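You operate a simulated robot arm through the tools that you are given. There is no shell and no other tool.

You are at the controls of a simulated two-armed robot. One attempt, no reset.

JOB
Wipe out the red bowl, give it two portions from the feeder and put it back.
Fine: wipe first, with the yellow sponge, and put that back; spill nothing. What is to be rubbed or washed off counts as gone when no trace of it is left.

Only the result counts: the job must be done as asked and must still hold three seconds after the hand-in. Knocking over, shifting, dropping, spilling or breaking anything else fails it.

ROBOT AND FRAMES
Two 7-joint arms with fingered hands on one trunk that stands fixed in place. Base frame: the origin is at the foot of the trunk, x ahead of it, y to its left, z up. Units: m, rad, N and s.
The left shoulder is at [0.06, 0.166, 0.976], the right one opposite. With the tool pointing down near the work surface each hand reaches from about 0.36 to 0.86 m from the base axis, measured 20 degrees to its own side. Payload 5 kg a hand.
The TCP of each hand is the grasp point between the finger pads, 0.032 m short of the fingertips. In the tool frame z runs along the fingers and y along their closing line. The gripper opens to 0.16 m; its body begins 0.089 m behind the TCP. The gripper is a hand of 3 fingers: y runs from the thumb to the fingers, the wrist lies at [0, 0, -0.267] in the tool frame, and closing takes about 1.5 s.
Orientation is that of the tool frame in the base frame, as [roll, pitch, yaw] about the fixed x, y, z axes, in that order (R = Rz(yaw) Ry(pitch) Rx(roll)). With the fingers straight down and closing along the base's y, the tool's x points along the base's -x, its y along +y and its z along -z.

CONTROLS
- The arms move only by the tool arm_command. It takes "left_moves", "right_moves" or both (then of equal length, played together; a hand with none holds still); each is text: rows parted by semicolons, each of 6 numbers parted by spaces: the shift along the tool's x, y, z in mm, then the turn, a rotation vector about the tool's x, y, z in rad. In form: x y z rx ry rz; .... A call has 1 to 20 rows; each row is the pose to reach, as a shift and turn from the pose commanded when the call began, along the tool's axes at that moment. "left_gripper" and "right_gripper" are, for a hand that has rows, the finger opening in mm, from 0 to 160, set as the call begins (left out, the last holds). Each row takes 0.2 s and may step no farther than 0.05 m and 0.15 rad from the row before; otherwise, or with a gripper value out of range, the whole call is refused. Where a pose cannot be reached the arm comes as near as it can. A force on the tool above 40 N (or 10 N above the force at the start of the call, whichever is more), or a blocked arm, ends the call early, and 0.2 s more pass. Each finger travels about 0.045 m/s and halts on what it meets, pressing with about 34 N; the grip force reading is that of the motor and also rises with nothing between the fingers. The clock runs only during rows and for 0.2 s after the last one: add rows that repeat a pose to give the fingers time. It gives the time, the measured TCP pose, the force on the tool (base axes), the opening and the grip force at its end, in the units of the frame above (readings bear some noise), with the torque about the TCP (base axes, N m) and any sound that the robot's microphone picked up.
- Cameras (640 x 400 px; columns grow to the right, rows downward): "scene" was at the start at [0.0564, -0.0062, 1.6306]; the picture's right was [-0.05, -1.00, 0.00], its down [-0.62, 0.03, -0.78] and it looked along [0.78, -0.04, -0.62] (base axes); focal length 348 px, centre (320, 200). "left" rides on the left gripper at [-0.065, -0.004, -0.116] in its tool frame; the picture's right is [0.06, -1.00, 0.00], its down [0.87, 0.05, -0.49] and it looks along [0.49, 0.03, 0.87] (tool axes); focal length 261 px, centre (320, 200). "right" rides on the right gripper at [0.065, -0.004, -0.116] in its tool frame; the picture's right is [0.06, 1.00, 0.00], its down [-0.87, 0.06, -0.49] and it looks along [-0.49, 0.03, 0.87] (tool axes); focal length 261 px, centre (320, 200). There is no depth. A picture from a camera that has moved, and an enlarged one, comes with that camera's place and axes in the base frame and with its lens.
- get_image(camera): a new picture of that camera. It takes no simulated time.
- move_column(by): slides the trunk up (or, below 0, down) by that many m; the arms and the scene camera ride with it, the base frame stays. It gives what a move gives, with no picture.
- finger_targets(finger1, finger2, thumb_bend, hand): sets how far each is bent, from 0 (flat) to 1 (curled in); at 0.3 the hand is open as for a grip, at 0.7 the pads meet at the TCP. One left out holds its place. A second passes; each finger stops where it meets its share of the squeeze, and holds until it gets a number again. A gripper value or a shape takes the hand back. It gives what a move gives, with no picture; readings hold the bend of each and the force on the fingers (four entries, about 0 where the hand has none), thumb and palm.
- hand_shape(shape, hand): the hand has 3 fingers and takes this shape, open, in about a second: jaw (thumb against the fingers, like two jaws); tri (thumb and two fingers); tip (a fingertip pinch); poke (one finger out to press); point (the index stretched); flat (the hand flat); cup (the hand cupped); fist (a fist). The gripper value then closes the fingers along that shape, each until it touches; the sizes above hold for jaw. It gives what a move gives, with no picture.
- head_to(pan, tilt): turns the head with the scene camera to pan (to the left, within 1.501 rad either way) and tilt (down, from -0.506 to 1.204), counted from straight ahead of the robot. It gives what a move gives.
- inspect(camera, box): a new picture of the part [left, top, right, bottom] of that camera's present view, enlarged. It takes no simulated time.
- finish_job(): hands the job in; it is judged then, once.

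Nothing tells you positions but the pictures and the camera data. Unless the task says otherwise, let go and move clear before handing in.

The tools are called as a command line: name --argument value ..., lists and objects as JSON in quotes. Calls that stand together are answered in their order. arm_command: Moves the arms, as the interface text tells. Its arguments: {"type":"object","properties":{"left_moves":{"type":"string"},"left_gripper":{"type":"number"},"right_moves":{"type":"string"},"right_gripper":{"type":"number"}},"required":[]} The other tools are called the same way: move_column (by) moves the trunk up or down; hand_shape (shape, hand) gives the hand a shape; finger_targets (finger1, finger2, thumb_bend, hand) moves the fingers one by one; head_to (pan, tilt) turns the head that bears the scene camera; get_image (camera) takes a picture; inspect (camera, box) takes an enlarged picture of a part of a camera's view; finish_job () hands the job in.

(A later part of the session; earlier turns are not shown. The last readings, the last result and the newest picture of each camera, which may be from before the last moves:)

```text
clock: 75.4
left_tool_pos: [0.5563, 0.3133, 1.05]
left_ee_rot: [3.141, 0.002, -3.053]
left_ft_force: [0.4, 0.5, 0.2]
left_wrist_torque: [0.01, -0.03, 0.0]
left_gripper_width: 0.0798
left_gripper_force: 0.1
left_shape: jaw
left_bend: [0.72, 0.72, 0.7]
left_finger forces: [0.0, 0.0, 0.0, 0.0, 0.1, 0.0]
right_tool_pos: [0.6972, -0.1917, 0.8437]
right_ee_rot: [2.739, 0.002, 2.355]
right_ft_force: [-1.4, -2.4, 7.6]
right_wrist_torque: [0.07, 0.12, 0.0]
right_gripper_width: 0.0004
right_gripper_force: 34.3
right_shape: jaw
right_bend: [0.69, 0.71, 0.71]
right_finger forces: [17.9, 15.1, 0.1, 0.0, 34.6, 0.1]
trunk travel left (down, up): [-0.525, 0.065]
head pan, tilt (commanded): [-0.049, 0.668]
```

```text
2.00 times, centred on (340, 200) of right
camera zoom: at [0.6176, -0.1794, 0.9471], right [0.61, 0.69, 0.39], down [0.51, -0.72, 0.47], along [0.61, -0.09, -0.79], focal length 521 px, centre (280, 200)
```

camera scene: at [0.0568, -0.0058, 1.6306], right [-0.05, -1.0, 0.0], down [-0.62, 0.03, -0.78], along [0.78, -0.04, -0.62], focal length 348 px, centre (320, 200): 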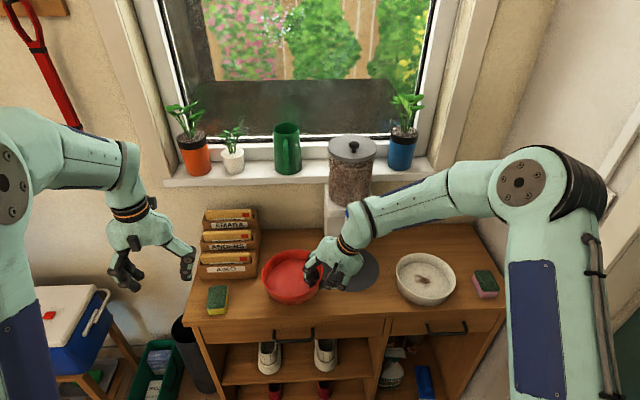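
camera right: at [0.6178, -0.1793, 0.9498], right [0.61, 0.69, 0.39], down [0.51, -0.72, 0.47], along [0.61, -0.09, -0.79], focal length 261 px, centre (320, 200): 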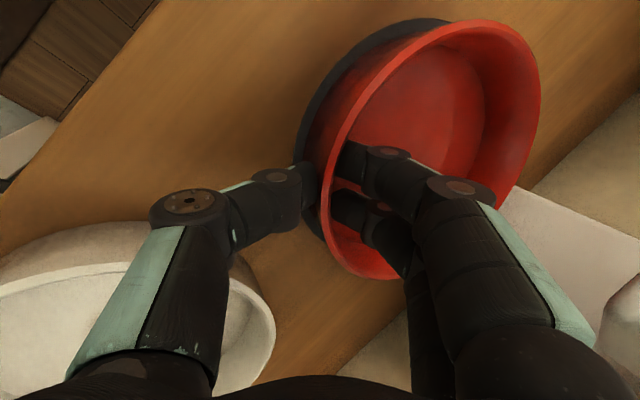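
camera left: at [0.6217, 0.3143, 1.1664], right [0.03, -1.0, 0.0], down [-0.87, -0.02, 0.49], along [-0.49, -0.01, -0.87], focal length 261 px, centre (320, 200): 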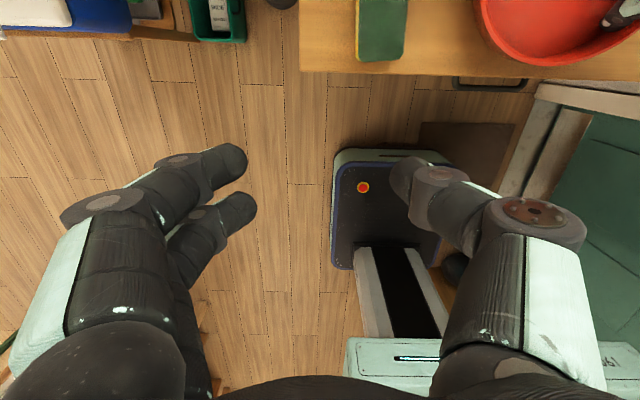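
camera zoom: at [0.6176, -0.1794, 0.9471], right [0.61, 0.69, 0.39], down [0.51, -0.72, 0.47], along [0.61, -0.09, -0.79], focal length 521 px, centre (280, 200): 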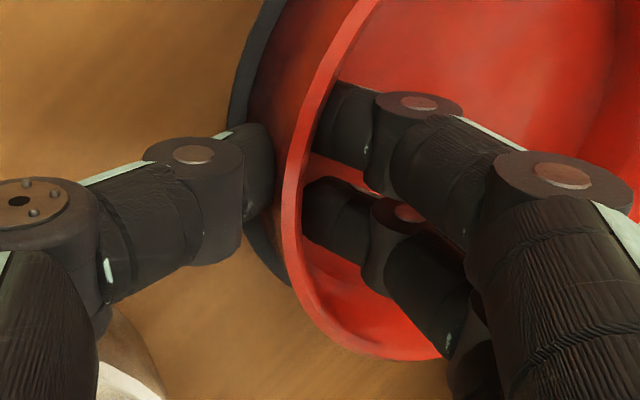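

The bowl is now seated flat on the mat (contact force positive). I ease off 1 mm, keep holding the rim, and shape the left hand for pressing the button.

arm_command --right_moves "0 0.35 -0.85 0 0 0; 0 0.35 -0.85 0 0 0"

hand_shape --shape "poke" --hand "left"

get_image --camera "left"

inspect --camera "scene" --box '[60, 160, 220, 310]'

```text
clock: 76.0
left_tool_pos: [0.5557, 0.3122, 1.051]
left_ee_rot: [-3.141, 0.0, -3.051]
left_ft_force: [1.0, -0.4, -0.7]
left_wrist_torque: [-0.01, 0.03, -0.01]
left_gripper_width: 0.0794
left_gripper_force: 0.0
left_shape: jaw
left_bend: [0.72, 0.72, 0.7]
left_finger forces: [0.1, 0.0, 0.0, 0.0, 0.0, 0.0]
right_tool_pos: [0.6989, -0.1918, 0.8427]
right_ee_rot: [2.739, 0.0, 2.355]
right_ft_force: [-0.6, -2.1, 6.1]
right_wrist_torque: [0.06, 0.16, 0.01]
right_gripper_width: 0.0005
right_gripper_force: 34.7
right_shape: jaw
right_bend: [0.69, 0.71, 0.71]
right_finger forces: [17.8, 15.0, 0.0, 0.0, 34.0, 0.1]
trunk travel left (down, up): [-0.525, 0.065]
head pan, tilt (commanded): [-0.049, 0.668]
```

```text
clock: 76.9
left_tool_pos: [0.5556, 0.3128, 1.0508]
left_ee_rot: [-3.141, -0.002, -3.05]
left_ft_force: [-0.4, -0.1, -0.1]
left_wrist_torque: [-0.02, 0.01, -0.02]
left_gripper_width: 0.0002
left_gripper_force: 0.0
left_shape: poke
left_bend: [1.0, 1.0, 0.46]
left_finger forces: [0.0, 0.0, 0.0, 0.0, 0.0, 0.0]
right_tool_pos: [0.6973, -0.1925, 0.8423]
right_ee_rot: [2.74, 0.0, 2.354]
right_ft_force: [-0.7, -1.4, 5.6]
right_wrist_torque: [-0.01, 0.12, -0.02]
right_gripper_width: 0.0005
right_gripper_force: 33.7
right_shape: jaw
right_bend: [0.69, 0.71, 0.71]
right_finger forces: [17.8, 15.0, 0.1, 0.0, 33.9, 0.1]
trunk travel left (down, up): [-0.525, 0.065]
head pan, tilt (commanded): [-0.049, 0.668]
```

```text
taken
camera left: at [0.6211, 0.3142, 1.1668], right [0.03, -1.0, 0.0], down [-0.87, -0.02, 0.49], along [-0.49, -0.01, -0.87], focal length 261 px, centre (320, 200)
```

left: 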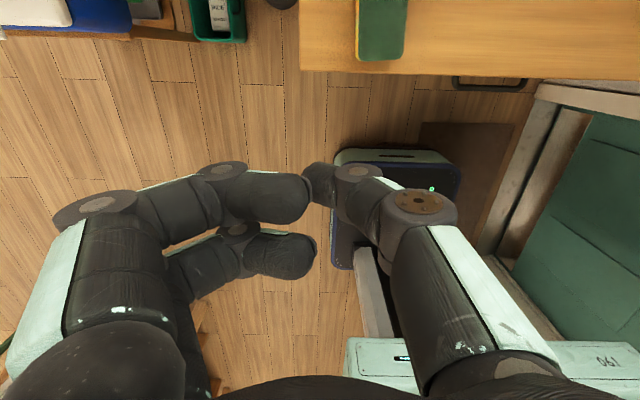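

```text
2.67 times, centred on (140, 235) of scene
camera zoom: at [0.056, -0.0062, 1.6306], right [-0.05, -1.0, 0.0], down [-0.62, 0.03, -0.78], along [0.78, -0.04, -0.62], focal length 928 px, centre (800, 107)
```

zoom: 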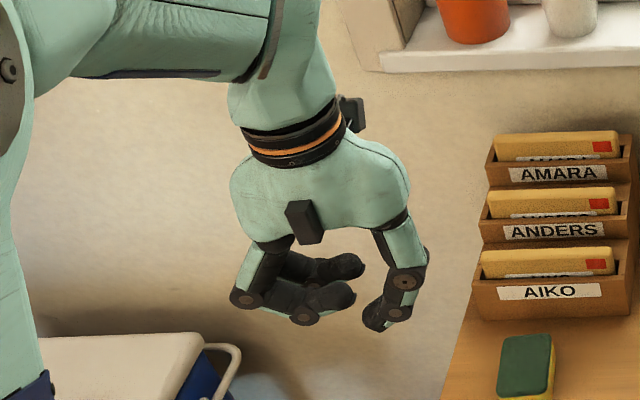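

In the "poke" shape the thumb tip sticks out only slightly past the curled fingers. I check the "point" shape too, to pick the better one.

hand_shape --shape "point" --hand "left"

get_image --camera "left"

inspect --camera "scene" --box '[60, 160, 220, 310]'

```text
clock: 77.8
left_tool_pos: [0.5568, 0.313, 1.0512]
left_ee_rot: [-3.14, 0.0, -3.051]
left_ft_force: [0.2, 0.3, 0.6]
left_wrist_torque: [0.0, 0.02, 0.02]
left_gripper_width: 0.0
left_gripper_force: 0.1
left_shape: point
left_bend: [0.38, 1.0, 0.43]
left_finger forces: [0.0, 0.0, 0.0, 0.0, 0.0, 0.0]
right_tool_pos: [0.6989, -0.1922, 0.8433]
right_ee_rot: [2.739, -0.001, 2.356]
right_ft_force: [-0.7, -0.5, 6.1]
right_wrist_torque: [0.05, 0.1, 0.01]
right_gripper_width: 0.0006
right_gripper_force: 33.9
right_shape: jaw
right_bend: [0.69, 0.71, 0.71]
right_finger forces: [17.8, 14.9, 0.0, 0.0, 33.9, 0.0]
trunk travel left (down, up): [-0.525, 0.065]
head pan, tilt (commanded): [-0.049, 0.668]
```

```text
taken
camera left: at [0.6211, 0.3142, 1.1669], right [0.03, -1.0, 0.0], down [-0.87, -0.02, 0.49], along [-0.49, -0.01, -0.87], focal length 261 px, centre (320, 200)
```

left: 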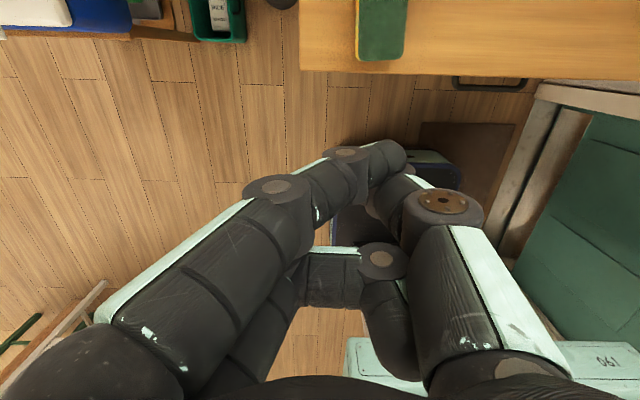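

```text
2.67 times, centred on (140, 235) of scene
camera zoom: at [0.056, -0.0062, 1.6306], right [-0.05, -1.0, 0.0], down [-0.62, 0.03, -0.78], along [0.78, -0.04, -0.62], focal length 928 px, centre (800, 107)
```

zoom: 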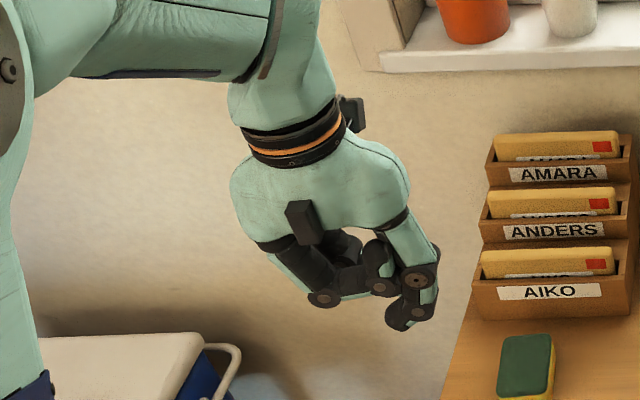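

The "point" shape bends across the palm, so it's no use here. I'll instead use the closed jaw, hand nearly horizontal coming from the left, so that its lower finger can press the button while the right hand keeps hold of the bowl.

hand_shape --shape "jaw" --hand "left"

arm_command --left_moves "-4.9 -27.7 -16.5 0 0 0.13; -9.8 -55.3 -33 0 0 0.262; -14.7 -83 -49.5 0 0 0.394; -19.6 -110.6 -66 0 0 0.525; -24.5 -138.3 -82.5 0 0 0.656; -29.5 -166 -99 0 0 0.788; -29.5 -166 -99 0 0 0.788" --left_gripper 0

get_image --camera "scene"

```text
clock: 78.7
left_tool_pos: [0.5546, 0.3133, 1.0513]
left_ee_rot: [3.141, 0.0, -3.053]
left_ft_force: [0.4, 0.1, 0.0]
left_wrist_torque: [-0.01, -0.02, -0.01]
left_gripper_width: 0.16
left_gripper_force: 0.1
left_shape: jaw
left_bend: [0.3, 0.3, 0.3]
left_finger forces: [0.0, 0.1, 0.0, 0.0, 0.0, 0.1]
right_tool_pos: [0.6982, -0.1918, 0.8425]
right_ee_rot: [2.739, 0.0, 2.355]
right_ft_force: [-0.8, -2.2, 5.8]
right_wrist_torque: [0.02, 0.09, 0.01]
right_gripper_width: 0.0008
right_gripper_force: 33.9
right_shape: jaw
right_bend: [0.69, 0.71, 0.71]
right_finger forces: [17.9, 14.9, 0.0, 0.0, 34.0, 0.0]
trunk travel left (down, up): [-0.525, 0.065]
head pan, tilt (commanded): [-0.049, 0.668]
```

```text
clock: 80.3
left_tool_pos: [0.6033, 0.1473, 1.1479]
left_ee_rot: [3.14, -0.001, 2.442]
left_ft_force: [0.1, 0.2, 0.3]
left_wrist_torque: [0.01, -0.01, 0.01]
left_gripper_width: 0.0178
left_gripper_force: 0.0
left_shape: jaw
left_bend: [0.72, 0.72, 0.7]
left_finger forces: [0.0, 0.1, 0.0, 0.1, 0.1, 0.0]
right_tool_pos: [0.6976, -0.1919, 0.8434]
right_ee_rot: [2.741, -0.001, 2.354]
right_ft_force: [-1.0, -1.3, 5.6]
right_wrist_torque: [0.08, 0.15, 0.04]
right_gripper_width: 0.0008
right_gripper_force: 34.5
right_shape: jaw
right_bend: [0.69, 0.71, 0.71]
right_finger forces: [17.9, 15.2, 0.0, 0.1, 33.6, 0.0]
trunk travel left (down, up): [-0.525, 0.065]
head pan, tilt (commanded): [-0.049, 0.668]
```

```text
taken
camera scene: at [0.056, -0.0061, 1.6306], right [-0.05, -1.0, 0.0], down [-0.62, 0.03, -0.78], along [0.78, -0.04, -0.62], focal length 348 px, centre (320, 200)
```

scene: 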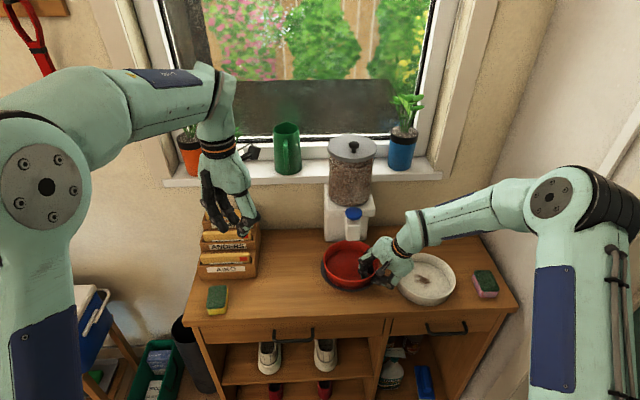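

The left hand is turned toward the feeder. Next I pitch it up so the fingers point forward-right.

arm_command --left_moves "0 0 0 0 -0.14 0; 0 0 0 0 -0.28 0; 0 0 0 0 -0.42 0; 0 0 0 0 -0.56 0; 0 0 0 0 -0.7 0; 0 0 0 0 -0.84 0; 0 0 0 0 -0.98 0; 0 0 0 0 -1.12 0; 0 0 0 0 -1.26 0; 0 0 0 0 -1.31 0; 0 0 0 0 -1.31 0"

get_image --camera "scene"

get_image --camera "left"

```text
clock: 82.7
left_tool_pos: [0.6023, 0.1493, 1.148]
left_ee_rot: [-3.139, 1.308, 2.446]
left_ft_force: [-0.4, 0.4, -0.5]
left_wrist_torque: [0.01, -0.01, 0.0]
left_gripper_width: 0.0001
left_gripper_force: 33.8
left_shape: jaw
left_bend: [0.65, 0.65, 0.67]
left_finger forces: [0.0, 0.0, 0.1, 0.0, 0.0, 0.1]
right_tool_pos: [0.6972, -0.1915, 0.8431]
right_ee_rot: [2.74, -0.002, 2.353]
right_ft_force: [-1.4, -0.6, 5.7]
right_wrist_torque: [0.06, 0.09, 0.02]
right_gripper_width: 0.0008
right_gripper_force: 34.2
right_shape: jaw
right_bend: [0.69, 0.71, 0.71]
right_finger forces: [17.9, 15.3, 0.0, 0.1, 33.2, 0.1]
trunk travel left (down, up): [-0.525, 0.065]
head pan, tilt (commanded): [-0.049, 0.668]
```

```text
taken
camera scene: at [0.0561, -0.0058, 1.6306], right [-0.05, -1.0, 0.0], down [-0.62, 0.03, -0.78], along [0.78, -0.04, -0.62], focal length 348 px, centre (320, 200)
```

scene: 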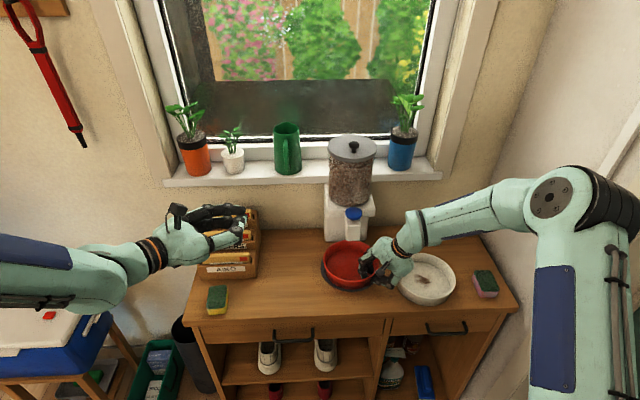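

```text
taken
camera left: at [0.5272, 0.2063, 1.2406], right [-0.65, -0.76, -0.06], down [-0.5, 0.49, -0.71], along [0.57, -0.44, -0.7], focal length 261 px, centre (320, 200)
```

left: 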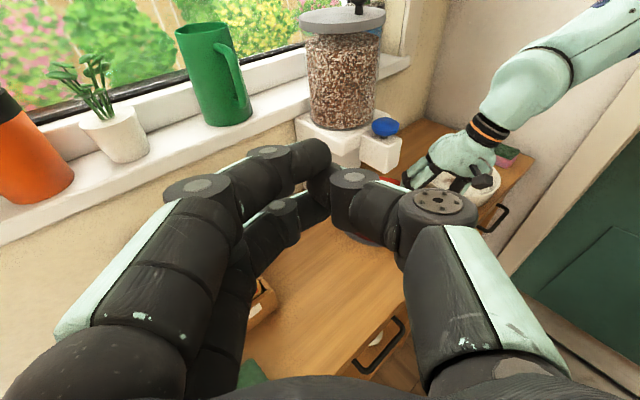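

The hand posture works and the left camera sees the feeder well. I zoom in to locate the fingertips precisely.

inspect --camera "scene" --box '[150, 180, 290, 290]'

inspect --camera "left" --box '[240, 60, 480, 260]'

```text
3.64 times, centred on (220, 235) of scene
camera zoom: at [0.0561, -0.0058, 1.6306], right [-0.05, -1.0, 0.0], down [-0.62, 0.03, -0.78], along [0.78, -0.04, -0.62], focal length 1266 px, centre (684, 73)
```

zoom: 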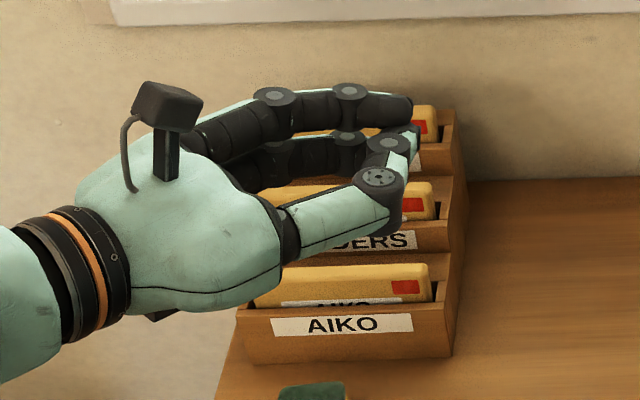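

```text
2.00 times, centred on (360, 160) of left
camera zoom: at [0.5272, 0.2063, 1.2406], right [-0.65, -0.76, -0.06], down [-0.5, 0.49, -0.71], along [0.57, -0.44, -0.7], focal length 521 px, centre (240, 280)
```

zoom: 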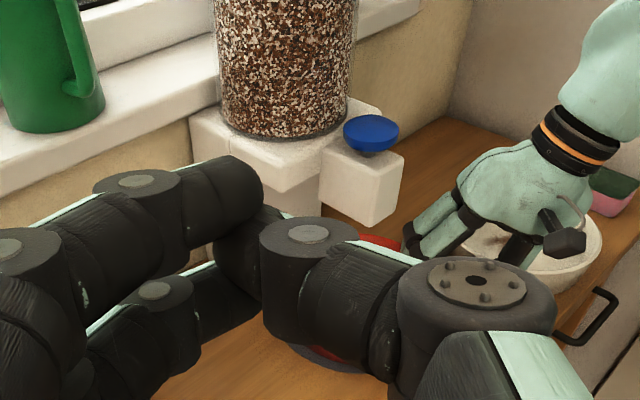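

Geometry is clear: pressing with the lower finger leaves over 1 cm to the canister and about 10 cm to the right hand. I bring the left hand to above the button.

arm_command --left_moves "-5 -17 35 0 0 0; -10 -35 72 0 0 0; -15.6 -53.5 110 0 0 0; -21 -72 148 0 0 0; -26.4 -90.5 186 0 0 0; -31.8 -109 224 0 0 0; -36 -123.5 253.6 0 0 0; -38.5 -132 271.1 0 0 0; -38.5 -132 271.1 0 0 0"

get_image --camera "left"

inspect --camera "scene" --box '[260, 170, 420, 290]'

get_image --camera "right"

```text
clock: 84.7
left_tool_pos: [0.7254, -0.1257, 1.1163]
left_ee_rot: [-3.139, 1.311, 2.447]
left_ft_force: [1.2, -0.8, 0.4]
left_wrist_torque: [0.0, 0.02, -0.02]
left_gripper_width: 0.0002
left_gripper_force: 34.4
left_shape: jaw
left_bend: [0.65, 0.65, 0.67]
left_finger forces: [0.0, 0.0, 0.0, 0.1, 0.0, 0.0]
right_tool_pos: [0.6976, -0.1921, 0.8426]
right_ee_rot: [2.738, -0.001, 2.352]
right_ft_force: [-1.2, 1.7, 4.3]
right_wrist_torque: [0.04, 0.1, 0.04]
right_gripper_width: 0.0008
right_gripper_force: 33.6
right_shape: jaw
right_bend: [0.69, 0.71, 0.71]
right_finger forces: [18.0, 15.5, 0.0, 0.0, 32.9, 0.0]
trunk travel left (down, up): [-0.525, 0.065]
head pan, tilt (commanded): [-0.049, 0.668]
```

```text
taken
camera left: at [0.6507, -0.0684, 1.2079], right [-0.65, -0.75, -0.06], down [-0.5, 0.49, -0.71], along [0.57, -0.44, -0.7], focal length 261 px, centre (320, 200)
```

left: 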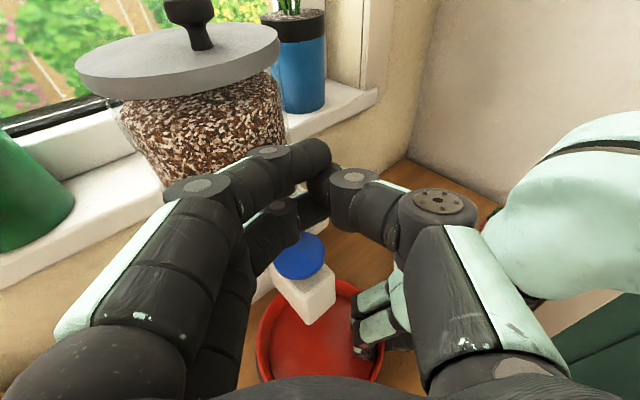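

```text
3.33 times, centred on (340, 230) of scene
camera zoom: at [0.056, -0.006, 1.6306], right [-0.05, -1.0, 0.0], down [-0.62, 0.03, -0.78], along [0.78, -0.04, -0.62], focal length 1160 px, centre (253, 100)
```

zoom: 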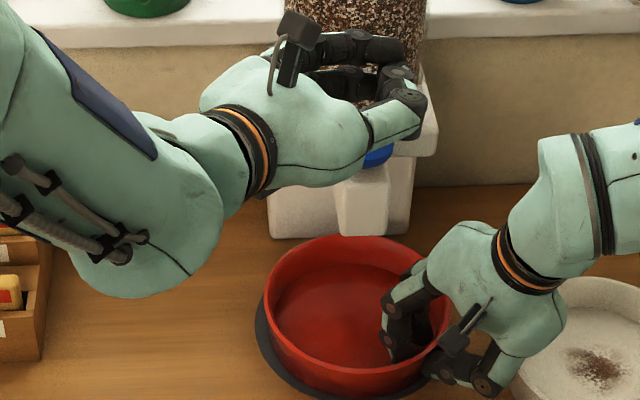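

```text
taken
camera right: at [0.6177, -0.1792, 0.9473], right [0.61, 0.69, 0.39], down [0.51, -0.72, 0.47], along [0.61, -0.09, -0.79], focal length 261 px, centre (320, 200)
```

right: 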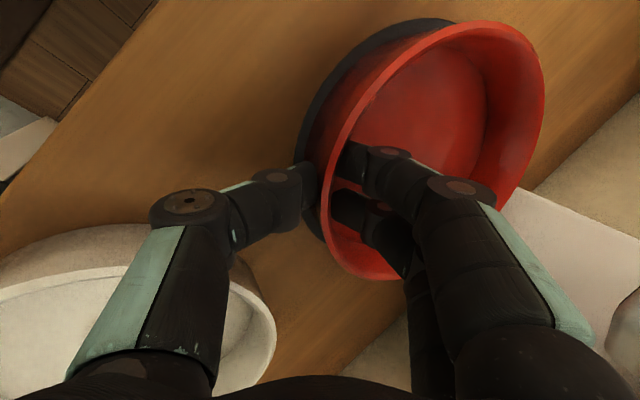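

inspect --camera "left" --box '[220, 120, 400, 330]'

inspect --camera "scene" --box '[320, 170, 390, 230]'

```text
1.90 times, centred on (310, 225) of left
camera zoom: at [0.6507, -0.0684, 1.2079], right [-0.65, -0.75, -0.06], down [-0.5, 0.49, -0.71], along [0.57, -0.44, -0.7], focal length 496 px, centre (339, 152)
```

zoom: 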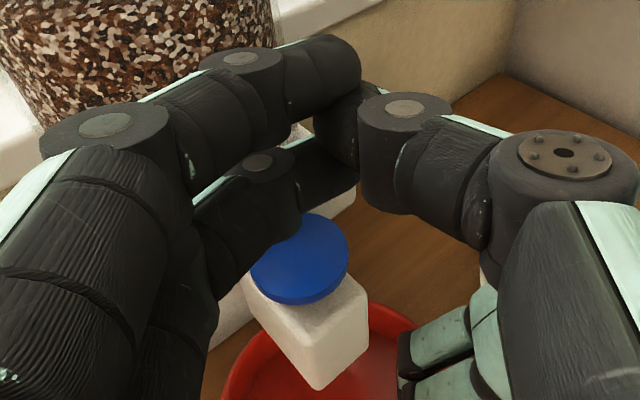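

```text
6.67 times, centred on (355, 200) of scene
camera zoom: at [0.056, -0.006, 1.6306], right [-0.05, -1.0, 0.0], down [-0.62, 0.03, -0.78], along [0.78, -0.04, -0.62], focal length 2321 px, centre (87, 200)
```

zoom: 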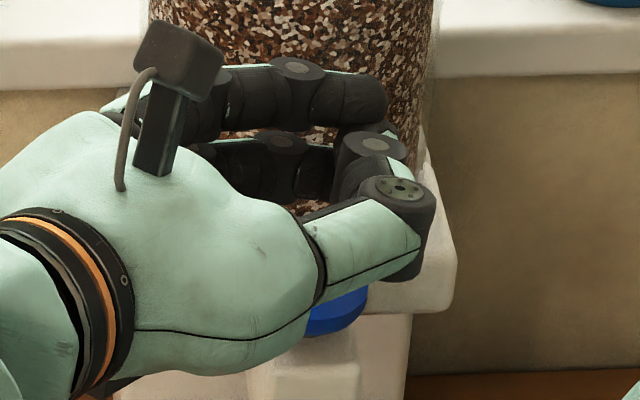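

The lower finger is above the button, within a few millimetres of its centre line. I descend to just above it.

arm_command --left_moves "9.7 0 2.6 0 0 0; 19.3 0 5.2 0 0 0; 29 0 7.7 0 0 0; 35.7 0 9.5 0 0 0; 35.7 0 9.5 0 0 0"

inspect --camera "left" --box '[220, 120, 400, 330]'

inspect --camera "scene" --box '[300, 170, 400, 250]'

```text
clock: 85.9
left_tool_pos: [0.7266, -0.1274, 1.0786]
left_ee_rot: [-3.137, 1.311, 2.447]
left_ft_force: [-0.1, 0.3, -0.7]
left_wrist_torque: [-0.02, 0.0, 0.01]
left_gripper_width: 0.0
left_gripper_force: 34.2
left_shape: jaw
left_bend: [0.65, 0.65, 0.67]
left_finger forces: [0.0, 0.1, 0.0, 0.0, 0.1, 0.1]
right_tool_pos: [0.6974, -0.1914, 0.8428]
right_ee_rot: [2.739, 0.0, 2.353]
right_ft_force: [-0.9, 1.2, 4.7]
right_wrist_torque: [0.07, 0.11, 0.04]
right_gripper_width: 0.0008
right_gripper_force: 34.1
right_shape: jaw
right_bend: [0.69, 0.71, 0.71]
right_finger forces: [18.1, 15.4, 0.1, 0.1, 33.0, 0.0]
trunk travel left (down, up): [-0.525, 0.065]
head pan, tilt (commanded): [-0.049, 0.668]
```

```text
1.90 times, centred on (310, 225) of left
camera zoom: at [0.651, -0.0696, 1.171], right [-0.65, -0.75, -0.06], down [-0.5, 0.49, -0.71], along [0.57, -0.44, -0.7], focal length 496 px, centre (339, 152)
```

zoom: 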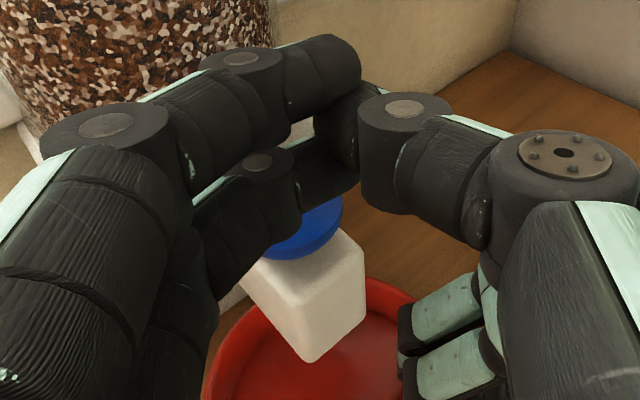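

```text
5.00 times, centred on (350, 210) of scene
camera zoom: at [0.0561, -0.0061, 1.6306], right [-0.05, -1.0, 0.0], down [-0.62, 0.03, -0.78], along [0.78, -0.04, -0.62], focal length 1741 px, centre (170, 150)
```

zoom: 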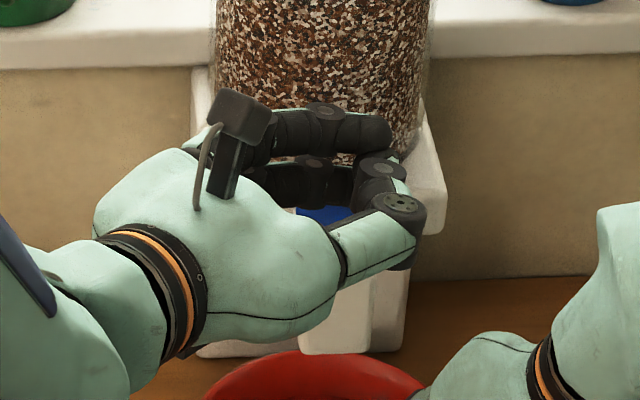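

arm_command --left_moves "1.9 0 0.5 0 0 0; 3.9 0 1 0 0 0; 5.8 0 1.5 0 0 0; 5.8 0 1.5 0 0 0"

```text
clock: 86.9
left_tool_pos: [0.7264, -0.1278, 1.0732]
left_ee_rot: [-3.139, 1.308, 2.445]
left_ft_force: [-0.7, -0.3, 0.5]
left_wrist_torque: [0.0, -0.02, 0.01]
left_gripper_width: 0.0001
left_gripper_force: 33.7
left_shape: jaw
left_bend: [0.65, 0.65, 0.67]
left_finger forces: [0.0, 0.0, 0.0, 0.0, 0.0, 0.0]
right_tool_pos: [0.6973, -0.1905, 0.8435]
right_ee_rot: [2.739, 0.001, 2.356]
right_ft_force: [-1.0, 0.6, 3.7]
right_wrist_torque: [0.07, 0.07, 0.01]
right_gripper_width: 0.0008
right_gripper_force: 33.8
right_shape: jaw
right_bend: [0.69, 0.71, 0.71]
right_finger forces: [18.0, 15.5, 0.1, 0.0, 32.8, 0.0]
trunk travel left (down, up): [-0.525, 0.065]
head pan, tilt (commanded): [-0.049, 0.668]
```

arm_command --left_moves "1.9 0 0.5 0 0 0; 3.9 0 1 0 0 0; 4.8 0 1.3 0 0 0"

inspect --camera "left" --box '[220, 120, 400, 330]'

```text
clock: 87.7
left_tool_pos: [0.7259, -0.127, 1.0682]
left_ee_rot: [-3.141, 1.312, 2.445]
left_ft_force: [0.0, -0.4, 0.2]
left_wrist_torque: [-0.01, 0.01, 0.03]
left_gripper_width: 0.0
left_gripper_force: 33.8
left_shape: jaw
left_bend: [0.65, 0.65, 0.67]
left_finger forces: [0.0, 0.0, 0.0, 0.0, 0.0, 0.0]
right_tool_pos: [0.6978, -0.1906, 0.8431]
right_ee_rot: [2.742, -0.001, 2.354]
right_ft_force: [-0.1, 0.9, 2.6]
right_wrist_torque: [0.07, 0.11, 0.04]
right_gripper_width: 0.0006
right_gripper_force: 34.2
right_shape: jaw
right_bend: [0.69, 0.71, 0.71]
right_finger forces: [18.0, 15.5, 0.1, 0.1, 33.0, 0.0]
trunk travel left (down, up): [-0.525, 0.065]
head pan, tilt (commanded): [-0.049, 0.668]
```

```text
1.90 times, centred on (310, 225) of left
camera zoom: at [0.6511, -0.0694, 1.1608], right [-0.65, -0.75, -0.06], down [-0.5, 0.49, -0.71], along [0.57, -0.44, -0.7], focal length 496 px, centre (339, 152)
```

zoom: 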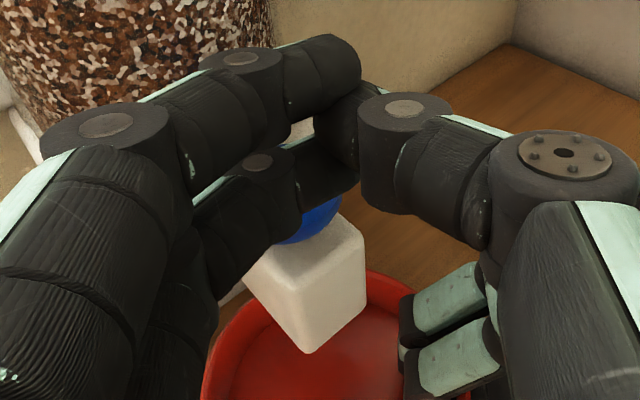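

arm_command --left_moves "1.9 0 0.5 0 0 0; 3.9 0 1 0 0 0; 3.9 0 1 0 0 0"

```text
clock: 88.5
left_tool_pos: [0.7254, -0.1275, 1.0638]
left_ee_rot: [-3.139, 1.312, 2.446]
left_ft_force: [-0.9, -0.7, 0.3]
left_wrist_torque: [0.0, -0.02, -0.02]
left_gripper_width: 0.0
left_gripper_force: 34.1
left_shape: jaw
left_bend: [0.65, 0.65, 0.67]
left_finger forces: [0.0, 0.1, 0.1, 0.1, 0.0, 0.1]
right_tool_pos: [0.6985, -0.1903, 0.8431]
right_ee_rot: [2.741, -0.001, 2.356]
right_ft_force: [-1.2, 1.0, 5.0]
right_wrist_torque: [0.05, 0.11, 0.04]
right_gripper_width: 0.0009
right_gripper_force: 33.8
right_shape: jaw
right_bend: [0.69, 0.71, 0.71]
right_finger forces: [18.1, 15.6, 0.0, 0.1, 33.0, 0.0]
trunk travel left (down, up): [-0.525, 0.065]
head pan, tilt (commanded): [-0.049, 0.668]
```

arm_command --left_moves "1.9 0 0.5 0 0 0; 3.9 0 1 0 0 0; 3.9 0 1 0 0 0"

inspect --camera "left" --box '[220, 120, 400, 330]'

inspect --camera "scene" --box '[320, 180, 390, 240]'

```text
clock: 89.3
left_tool_pos: [0.7272, -0.128, 1.059]
left_ee_rot: [-3.14, 1.31, 2.445]
left_ft_force: [-0.3, -0.1, 0.0]
left_wrist_torque: [-0.03, -0.02, 0.0]
left_gripper_width: 0.0
left_gripper_force: 34.2
left_shape: jaw
left_bend: [0.65, 0.65, 0.67]
left_finger forces: [0.1, 0.1, 0.0, 0.0, 0.0, 0.0]
right_tool_pos: [0.6978, -0.1924, 0.8443]
right_ee_rot: [2.74, -0.001, 2.355]
right_ft_force: [-0.8, 1.3, 4.8]
right_wrist_torque: [0.07, 0.11, 0.04]
right_gripper_width: 0.0006
right_gripper_force: 33.8
right_shape: jaw
right_bend: [0.69, 0.71, 0.71]
right_finger forces: [18.0, 15.5, 0.0, 0.0, 33.0, 0.0]
trunk travel left (down, up): [-0.525, 0.065]
head pan, tilt (commanded): [-0.049, 0.668]
```

```text
1.90 times, centred on (310, 225) of left
camera zoom: at [0.651, -0.0698, 1.152], right [-0.65, -0.75, -0.06], down [-0.5, 0.49, -0.71], along [0.57, -0.44, -0.7], focal length 496 px, centre (339, 152)
```

zoom: 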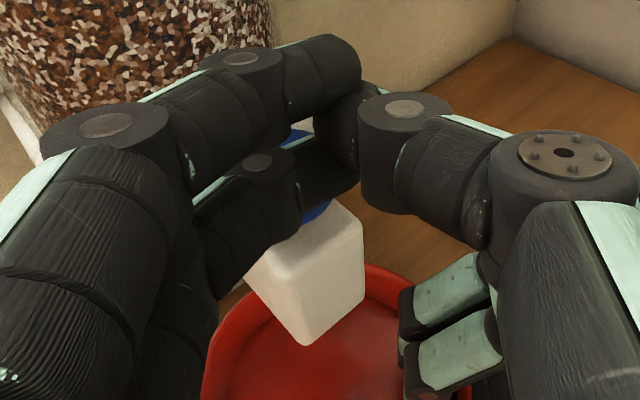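

```text
6.67 times, centred on (355, 210) of scene
camera zoom: at [0.0561, -0.0061, 1.6306], right [-0.05, -1.0, 0.0], down [-0.62, 0.03, -0.78], along [0.78, -0.04, -0.62], focal length 2321 px, centre (87, 133)
```

zoom: 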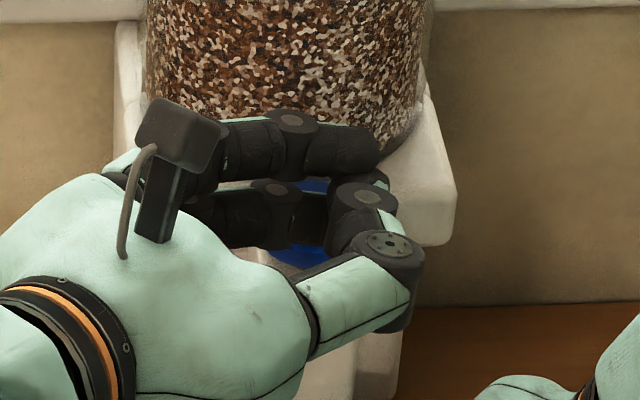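

No contact yet; the finger is centred right over the button. Continue down slowly.

arm_command --left_moves "1.9 0 0.5 0 0 0; 3.9 0 1 0 0 0; 3.9 0 1 0 0 0"

```text
clock: 90.1
left_tool_pos: [0.7252, -0.1266, 1.0558]
left_ee_rot: [-3.139, 1.31, 2.446]
left_ft_force: [0.7, -0.1, -0.1]
left_wrist_torque: [0.0, 0.01, 0.01]
left_gripper_width: 0.0001
left_gripper_force: 34.9
left_shape: jaw
left_bend: [0.65, 0.65, 0.67]
left_finger forces: [0.0, 0.1, 0.0, 0.1, 0.0, 0.0]
right_tool_pos: [0.6972, -0.1919, 0.8425]
right_ee_rot: [2.74, 0.0, 2.354]
right_ft_force: [-0.1, 0.9, 4.3]
right_wrist_torque: [0.04, 0.09, 0.01]
right_gripper_width: 0.001
right_gripper_force: 33.7
right_shape: jaw
right_bend: [0.69, 0.71, 0.71]
right_finger forces: [18.1, 15.5, 0.0, 0.1, 33.0, 0.1]
trunk travel left (down, up): [-0.525, 0.065]
head pan, tilt (commanded): [-0.049, 0.668]
```

arm_command --left_moves "1.9 0 0.5 0 0 0; 3.9 0 1 0 0 0; 3.9 0 1 0 0 0"

inspect --camera "left" --box '[240, 150, 380, 310]'

inspect --camera "scene" --box '[320, 180, 390, 240]'

```text
clock: 90.9
left_tool_pos: [0.7258, -0.1289, 1.0508]
left_ee_rot: [-3.138, 1.311, 2.449]
left_ft_force: [0.5, 0.8, -0.5]
left_wrist_torque: [-0.01, 0.02, 0.01]
left_gripper_width: 0.0
left_gripper_force: 34.1
left_shape: jaw
left_bend: [0.65, 0.65, 0.67]
left_finger forces: [0.1, 0.1, 0.0, 0.0, 0.1, 0.1]
right_tool_pos: [0.6979, -0.1918, 0.8416]
right_ee_rot: [2.741, 0.001, 2.355]
right_ft_force: [-0.7, 0.3, 4.2]
right_wrist_torque: [0.09, 0.09, 0.02]
right_gripper_width: 0.001
right_gripper_force: 34.2
right_shape: jaw
right_bend: [0.69, 0.71, 0.71]
right_finger forces: [18.0, 15.4, 0.1, 0.0, 33.0, 0.0]
trunk travel left (down, up): [-0.525, 0.065]
head pan, tilt (commanded): [-0.049, 0.668]
```

```text
2.50 times, centred on (310, 230) of left
camera zoom: at [0.6504, -0.0704, 1.1445], right [-0.65, -0.75, -0.06], down [-0.5, 0.49, -0.71], along [0.57, -0.44, -0.7], focal length 652 px, centre (345, 125)
```

zoom: 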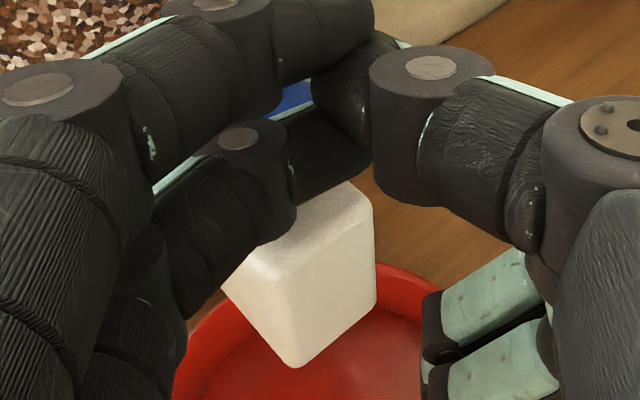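

```text
6.67 times, centred on (355, 210) of scene
camera zoom: at [0.0561, -0.0061, 1.6306], right [-0.05, -1.0, 0.0], down [-0.62, 0.03, -0.78], along [0.78, -0.04, -0.62], focal length 2321 px, centre (87, 133)
```

zoom: 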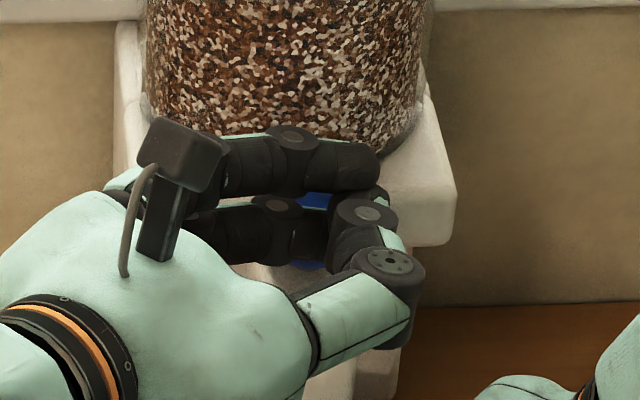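

The finger spans the button's middle; my height estimate for the button was a bit high. I continue down in small steps, watching force and sound.

arm_command --left_moves "1.9 0 0.5 0 0 0; 2.9 0 0.8 0 0 0; 2.9 0 0.8 0 0 0"

```text
clock: 91.7
left_tool_pos: [0.7277, -0.1284, 1.0491]
left_ee_rot: [-3.139, 1.312, 2.445]
left_ft_force: [-1.2, 0.9, 0.2]
left_wrist_torque: [-0.01, -0.02, 0.0]
left_gripper_width: 0.0002
left_gripper_force: 33.9
left_shape: jaw
left_bend: [0.65, 0.65, 0.67]
left_finger forces: [0.1, 0.0, 0.0, 0.0, 0.0, 0.1]
right_tool_pos: [0.6986, -0.192, 0.8432]
right_ee_rot: [2.74, 0.0, 2.353]
right_ft_force: [-0.4, 0.1, 3.8]
right_wrist_torque: [0.03, 0.13, 0.04]
right_gripper_width: 0.0006
right_gripper_force: 34.3
right_shape: jaw
right_bend: [0.69, 0.71, 0.71]
right_finger forces: [18.1, 15.5, 0.1, 0.1, 32.9, 0.0]
trunk travel left (down, up): [-0.525, 0.065]
head pan, tilt (commanded): [-0.049, 0.668]
```

arm_command --left_moves "1.9 0 0.5 0 0 0; 2.9 0 0.8 0 0 0; 2.9 0 0.8 0 0 0"

inspect --camera "left" --box '[240, 150, 380, 310]'

inspect --camera "scene" --box '[320, 180, 390, 240]'

```text
clock: 92.5
left_tool_pos: [0.7264, -0.1277, 1.0457]
left_ee_rot: [-3.139, 1.312, 2.446]
left_ft_force: [0.0, 0.3, 1.8]
left_wrist_torque: [-0.02, -0.02, 0.03]
left_gripper_width: 0.0
left_gripper_force: 34.1
left_shape: jaw
left_bend: [0.65, 0.65, 0.67]
left_finger forces: [0.0, 0.0, 0.0, 0.0, 0.0, 0.1]
right_tool_pos: [0.6974, -0.1927, 0.8435]
right_ee_rot: [2.74, 0.0, 2.354]
right_ft_force: [-1.0, 0.7, 3.5]
right_wrist_torque: [0.04, 0.06, 0.02]
right_gripper_width: 0.0009
right_gripper_force: 33.4
right_shape: jaw
right_bend: [0.69, 0.71, 0.71]
right_finger forces: [18.2, 15.4, 0.1, 0.0, 32.7, 0.1]
trunk travel left (down, up): [-0.525, 0.065]
head pan, tilt (commanded): [-0.049, 0.668]
```

```text
2.50 times, centred on (310, 230) of left
camera zoom: at [0.6507, -0.0701, 1.1384], right [-0.65, -0.75, -0.06], down [-0.5, 0.49, -0.71], along [0.57, -0.44, -0.7], focal length 652 px, centre (345, 125)
```

zoom: 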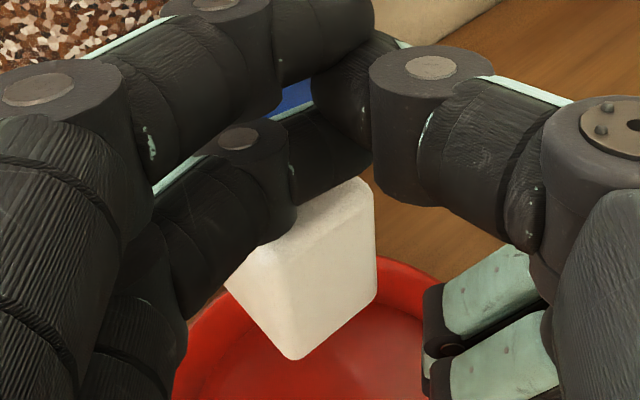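

```text
6.67 times, centred on (355, 210) of scene
camera zoom: at [0.056, -0.0061, 1.6306], right [-0.05, -1.0, 0.0], down [-0.62, 0.03, -0.78], along [0.78, -0.04, -0.62], focal length 2321 px, centre (87, 133)
```

zoom: 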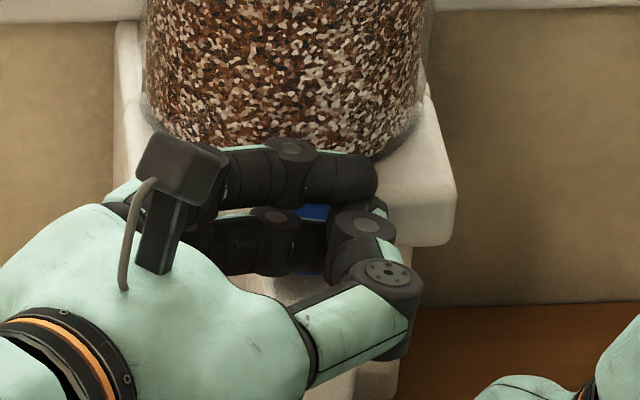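

A first touch of force (1.8 N). I press further in small steps.

arm_command --left_moves "1 0 0.25 0 0 0; 1.9 0 0.5 0 0 0; 1.9 0 0.5 0 0 0"

```text
clock: 93.3
left_tool_pos: [0.7246, -0.1278, 1.0437]
left_ee_rot: [-3.139, 1.31, 2.446]
left_ft_force: [-0.6, -1.0, 2.4]
left_wrist_torque: [0.0, -0.02, -0.03]
left_gripper_width: 0.0
left_gripper_force: 33.6
left_shape: jaw
left_bend: [0.65, 0.65, 0.67]
left_finger forces: [0.0, 0.1, 0.0, 0.0, 0.0, 0.0]
right_tool_pos: [0.6964, -0.1908, 0.8427]
right_ee_rot: [2.74, -0.001, 2.355]
right_ft_force: [0.7, 0.9, 3.5]
right_wrist_torque: [0.05, 0.1, 0.0]
right_gripper_width: 0.001
right_gripper_force: 34.1
right_shape: jaw
right_bend: [0.69, 0.71, 0.71]
right_finger forces: [18.2, 15.5, 0.1, 0.0, 32.4, 0.0]
trunk travel left (down, up): [-0.525, 0.065]
head pan, tilt (commanded): [-0.049, 0.668]
```

arm_command --left_moves "1 0 0.25 0 0 0; 1.9 0 0.5 0 0 0; 2.9 0 0.8 0 0 0; 2.9 0 0.8 0 0 0"

inspect --camera "left" --box '[240, 150, 380, 360]'

inspect --camera "scene" --box '[310, 190, 410, 300]'

```text
clock: 94.3
left_tool_pos: [0.7259, -0.1275, 1.0414]
left_ee_rot: [-3.14, 1.31, 2.445]
left_ft_force: [-1.3, -0.9, 3.4]
left_wrist_torque: [-0.05, -0.04, -0.05]
left_gripper_width: 0.0002
left_gripper_force: 34.0
left_shape: jaw
left_bend: [0.65, 0.65, 0.67]
left_finger forces: [0.1, 0.1, 0.0, 0.0, 0.0, 0.0]
right_tool_pos: [0.6991, -0.1921, 0.8434]
right_ee_rot: [2.742, 0.001, 2.354]
right_ft_force: [0.9, 1.6, 1.9]
right_wrist_torque: [0.04, 0.08, 0.02]
right_gripper_width: 0.0005
right_gripper_force: 34.1
right_shape: jaw
right_bend: [0.69, 0.71, 0.71]
right_finger forces: [18.2, 15.6, 0.0, 0.0, 32.4, 0.1]
trunk travel left (down, up): [-0.525, 0.065]
head pan, tilt (commanded): [-0.049, 0.668]
heard: click
```

```text
1.90 times, centred on (310, 255) of left
camera zoom: at [0.6498, -0.0695, 1.1337], right [-0.65, -0.75, -0.06], down [-0.5, 0.49, -0.71], along [0.57, -0.44, -0.7], focal length 496 px, centre (339, 95)
```

zoom: 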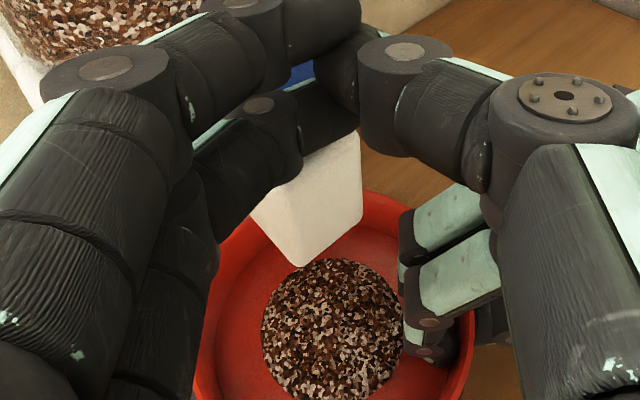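

```text
3.64 times, centred on (360, 245) of scene
camera zoom: at [0.0559, -0.0062, 1.6306], right [-0.05, -1.0, 0.0], down [-0.62, 0.03, -0.78], along [0.78, -0.04, -0.62], focal length 1266 px, centre (174, 36)
```

zoom: 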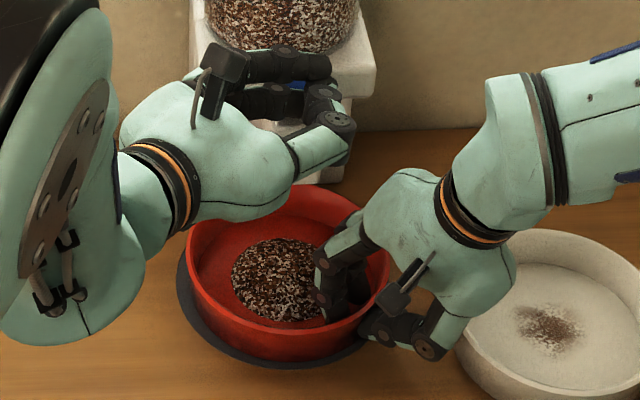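

Click — the first portion is in the bowl. I let the button come back up fully.

arm_command --left_moves "-4 0 -1 0 0 0; -8 0 -2.1 0 0 0; -12 0 -3.2 0 0 0; -12 0 -3.2 0 0 0; -12 0 -3.2 0 0 0"

inspect --camera "left" --box '[240, 150, 380, 360]'

inspect --camera "scene" --box '[310, 190, 410, 300]'

```text
clock: 95.5
left_tool_pos: [0.7259, -0.1285, 1.0541]
left_ee_rot: [-3.141, 1.31, 2.445]
left_ft_force: [-0.2, 0.5, -0.2]
left_wrist_torque: [-0.02, 0.0, 0.0]
left_gripper_width: 0.0
left_gripper_force: 34.2
left_shape: jaw
left_bend: [0.65, 0.65, 0.67]
left_finger forces: [0.0, 0.0, 0.1, 0.0, 0.1, 0.0]
right_tool_pos: [0.6973, -0.1919, 0.8429]
right_ee_rot: [2.74, 0.0, 2.354]
right_ft_force: [-0.4, 0.3, 4.1]
right_wrist_torque: [0.02, 0.08, 0.04]
right_gripper_width: 0.0004
right_gripper_force: 34.1
right_shape: jaw
right_bend: [0.69, 0.71, 0.71]
right_finger forces: [18.0, 15.3, 0.0, 0.0, 33.2, 0.0]
trunk travel left (down, up): [-0.525, 0.065]
head pan, tilt (commanded): [-0.049, 0.668]
```

```text
1.90 times, centred on (310, 255) of left
camera zoom: at [0.6499, -0.0698, 1.1458], right [-0.65, -0.75, -0.06], down [-0.5, 0.49, -0.71], along [0.57, -0.44, -0.7], focal length 496 px, centre (339, 95)
```

zoom: 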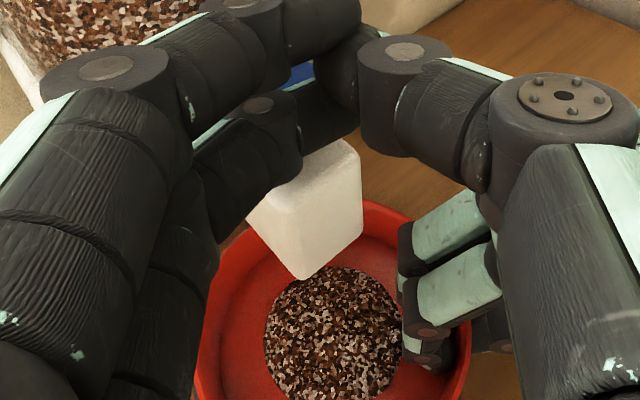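

```text
3.64 times, centred on (360, 245) of scene
camera zoom: at [0.0561, -0.0062, 1.6306], right [-0.05, -1.0, 0.0], down [-0.62, 0.03, -0.78], along [0.78, -0.04, -0.62], focal length 1266 px, centre (174, 36)
```

zoom: 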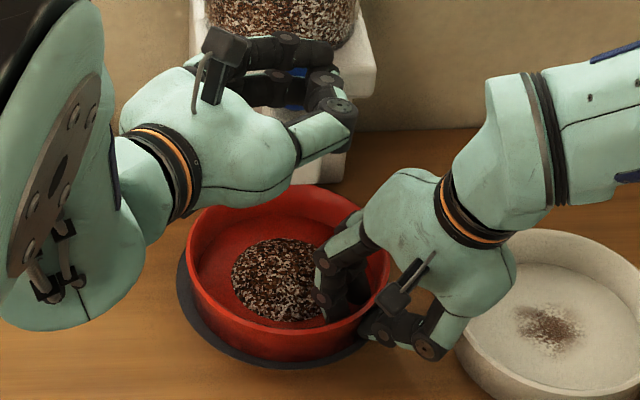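

Button released. Now the second press, to the same depth.

arm_command --left_moves "4 0 1 0 0 0; 8 0 2.1 0 0 0; 10 0 2.6 0 0 0; 11 0 2.9 0 0 0; 12 0 3.2 0 0 0; 12 0 3.2 0 0 0"

inspect --camera "scene" --box '[310, 190, 410, 300]'

inspect --camera "left" --box '[240, 150, 380, 360]'

```text
clock: 96.9
left_tool_pos: [0.7249, -0.1273, 1.0414]
left_ee_rot: [-3.141, 1.31, 2.446]
left_ft_force: [-1.8, -1.1, 3.4]
left_wrist_torque: [-0.09, 0.01, -0.04]
left_gripper_width: 0.0
left_gripper_force: 33.9
left_shape: jaw
left_bend: [0.65, 0.65, 0.67]
left_finger forces: [0.0, 0.1, 0.1, 0.1, 0.0, 0.0]
right_tool_pos: [0.6988, -0.192, 0.8427]
right_ee_rot: [2.739, 0.001, 2.355]
right_ft_force: [0.7, 2.1, 2.6]
right_wrist_torque: [0.05, 0.05, -0.03]
right_gripper_width: 0.0006
right_gripper_force: 33.6
right_shape: jaw
right_bend: [0.69, 0.71, 0.71]
right_finger forces: [18.2, 15.4, 0.1, 0.0, 32.2, 0.1]
trunk travel left (down, up): [-0.525, 0.065]
head pan, tilt (commanded): [-0.049, 0.668]
heard: click
```

```text
3.64 times, centred on (360, 245) of scene
camera zoom: at [0.0559, -0.0062, 1.6306], right [-0.05, -1.0, 0.0], down [-0.62, 0.03, -0.78], along [0.78, -0.04, -0.62], focal length 1266 px, centre (174, 36)
```

zoom: 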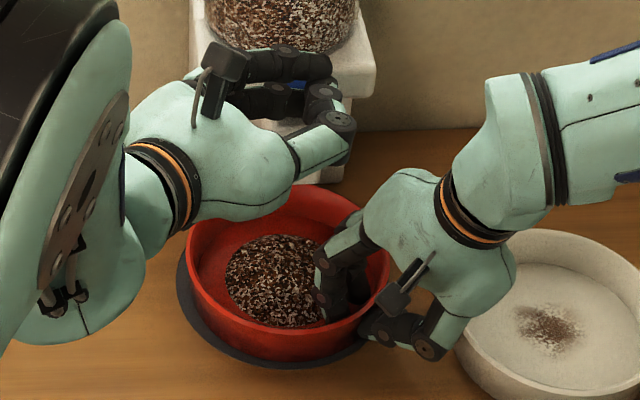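

```text
1.90 times, centred on (310, 255) of left
camera zoom: at [0.65, -0.0699, 1.134], right [-0.65, -0.75, -0.06], down [-0.5, 0.49, -0.71], along [0.57, -0.44, -0.7], focal length 496 px, centre (339, 95)
```

zoom: 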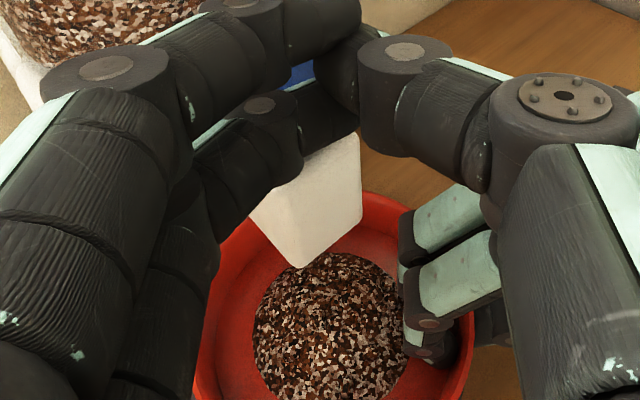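

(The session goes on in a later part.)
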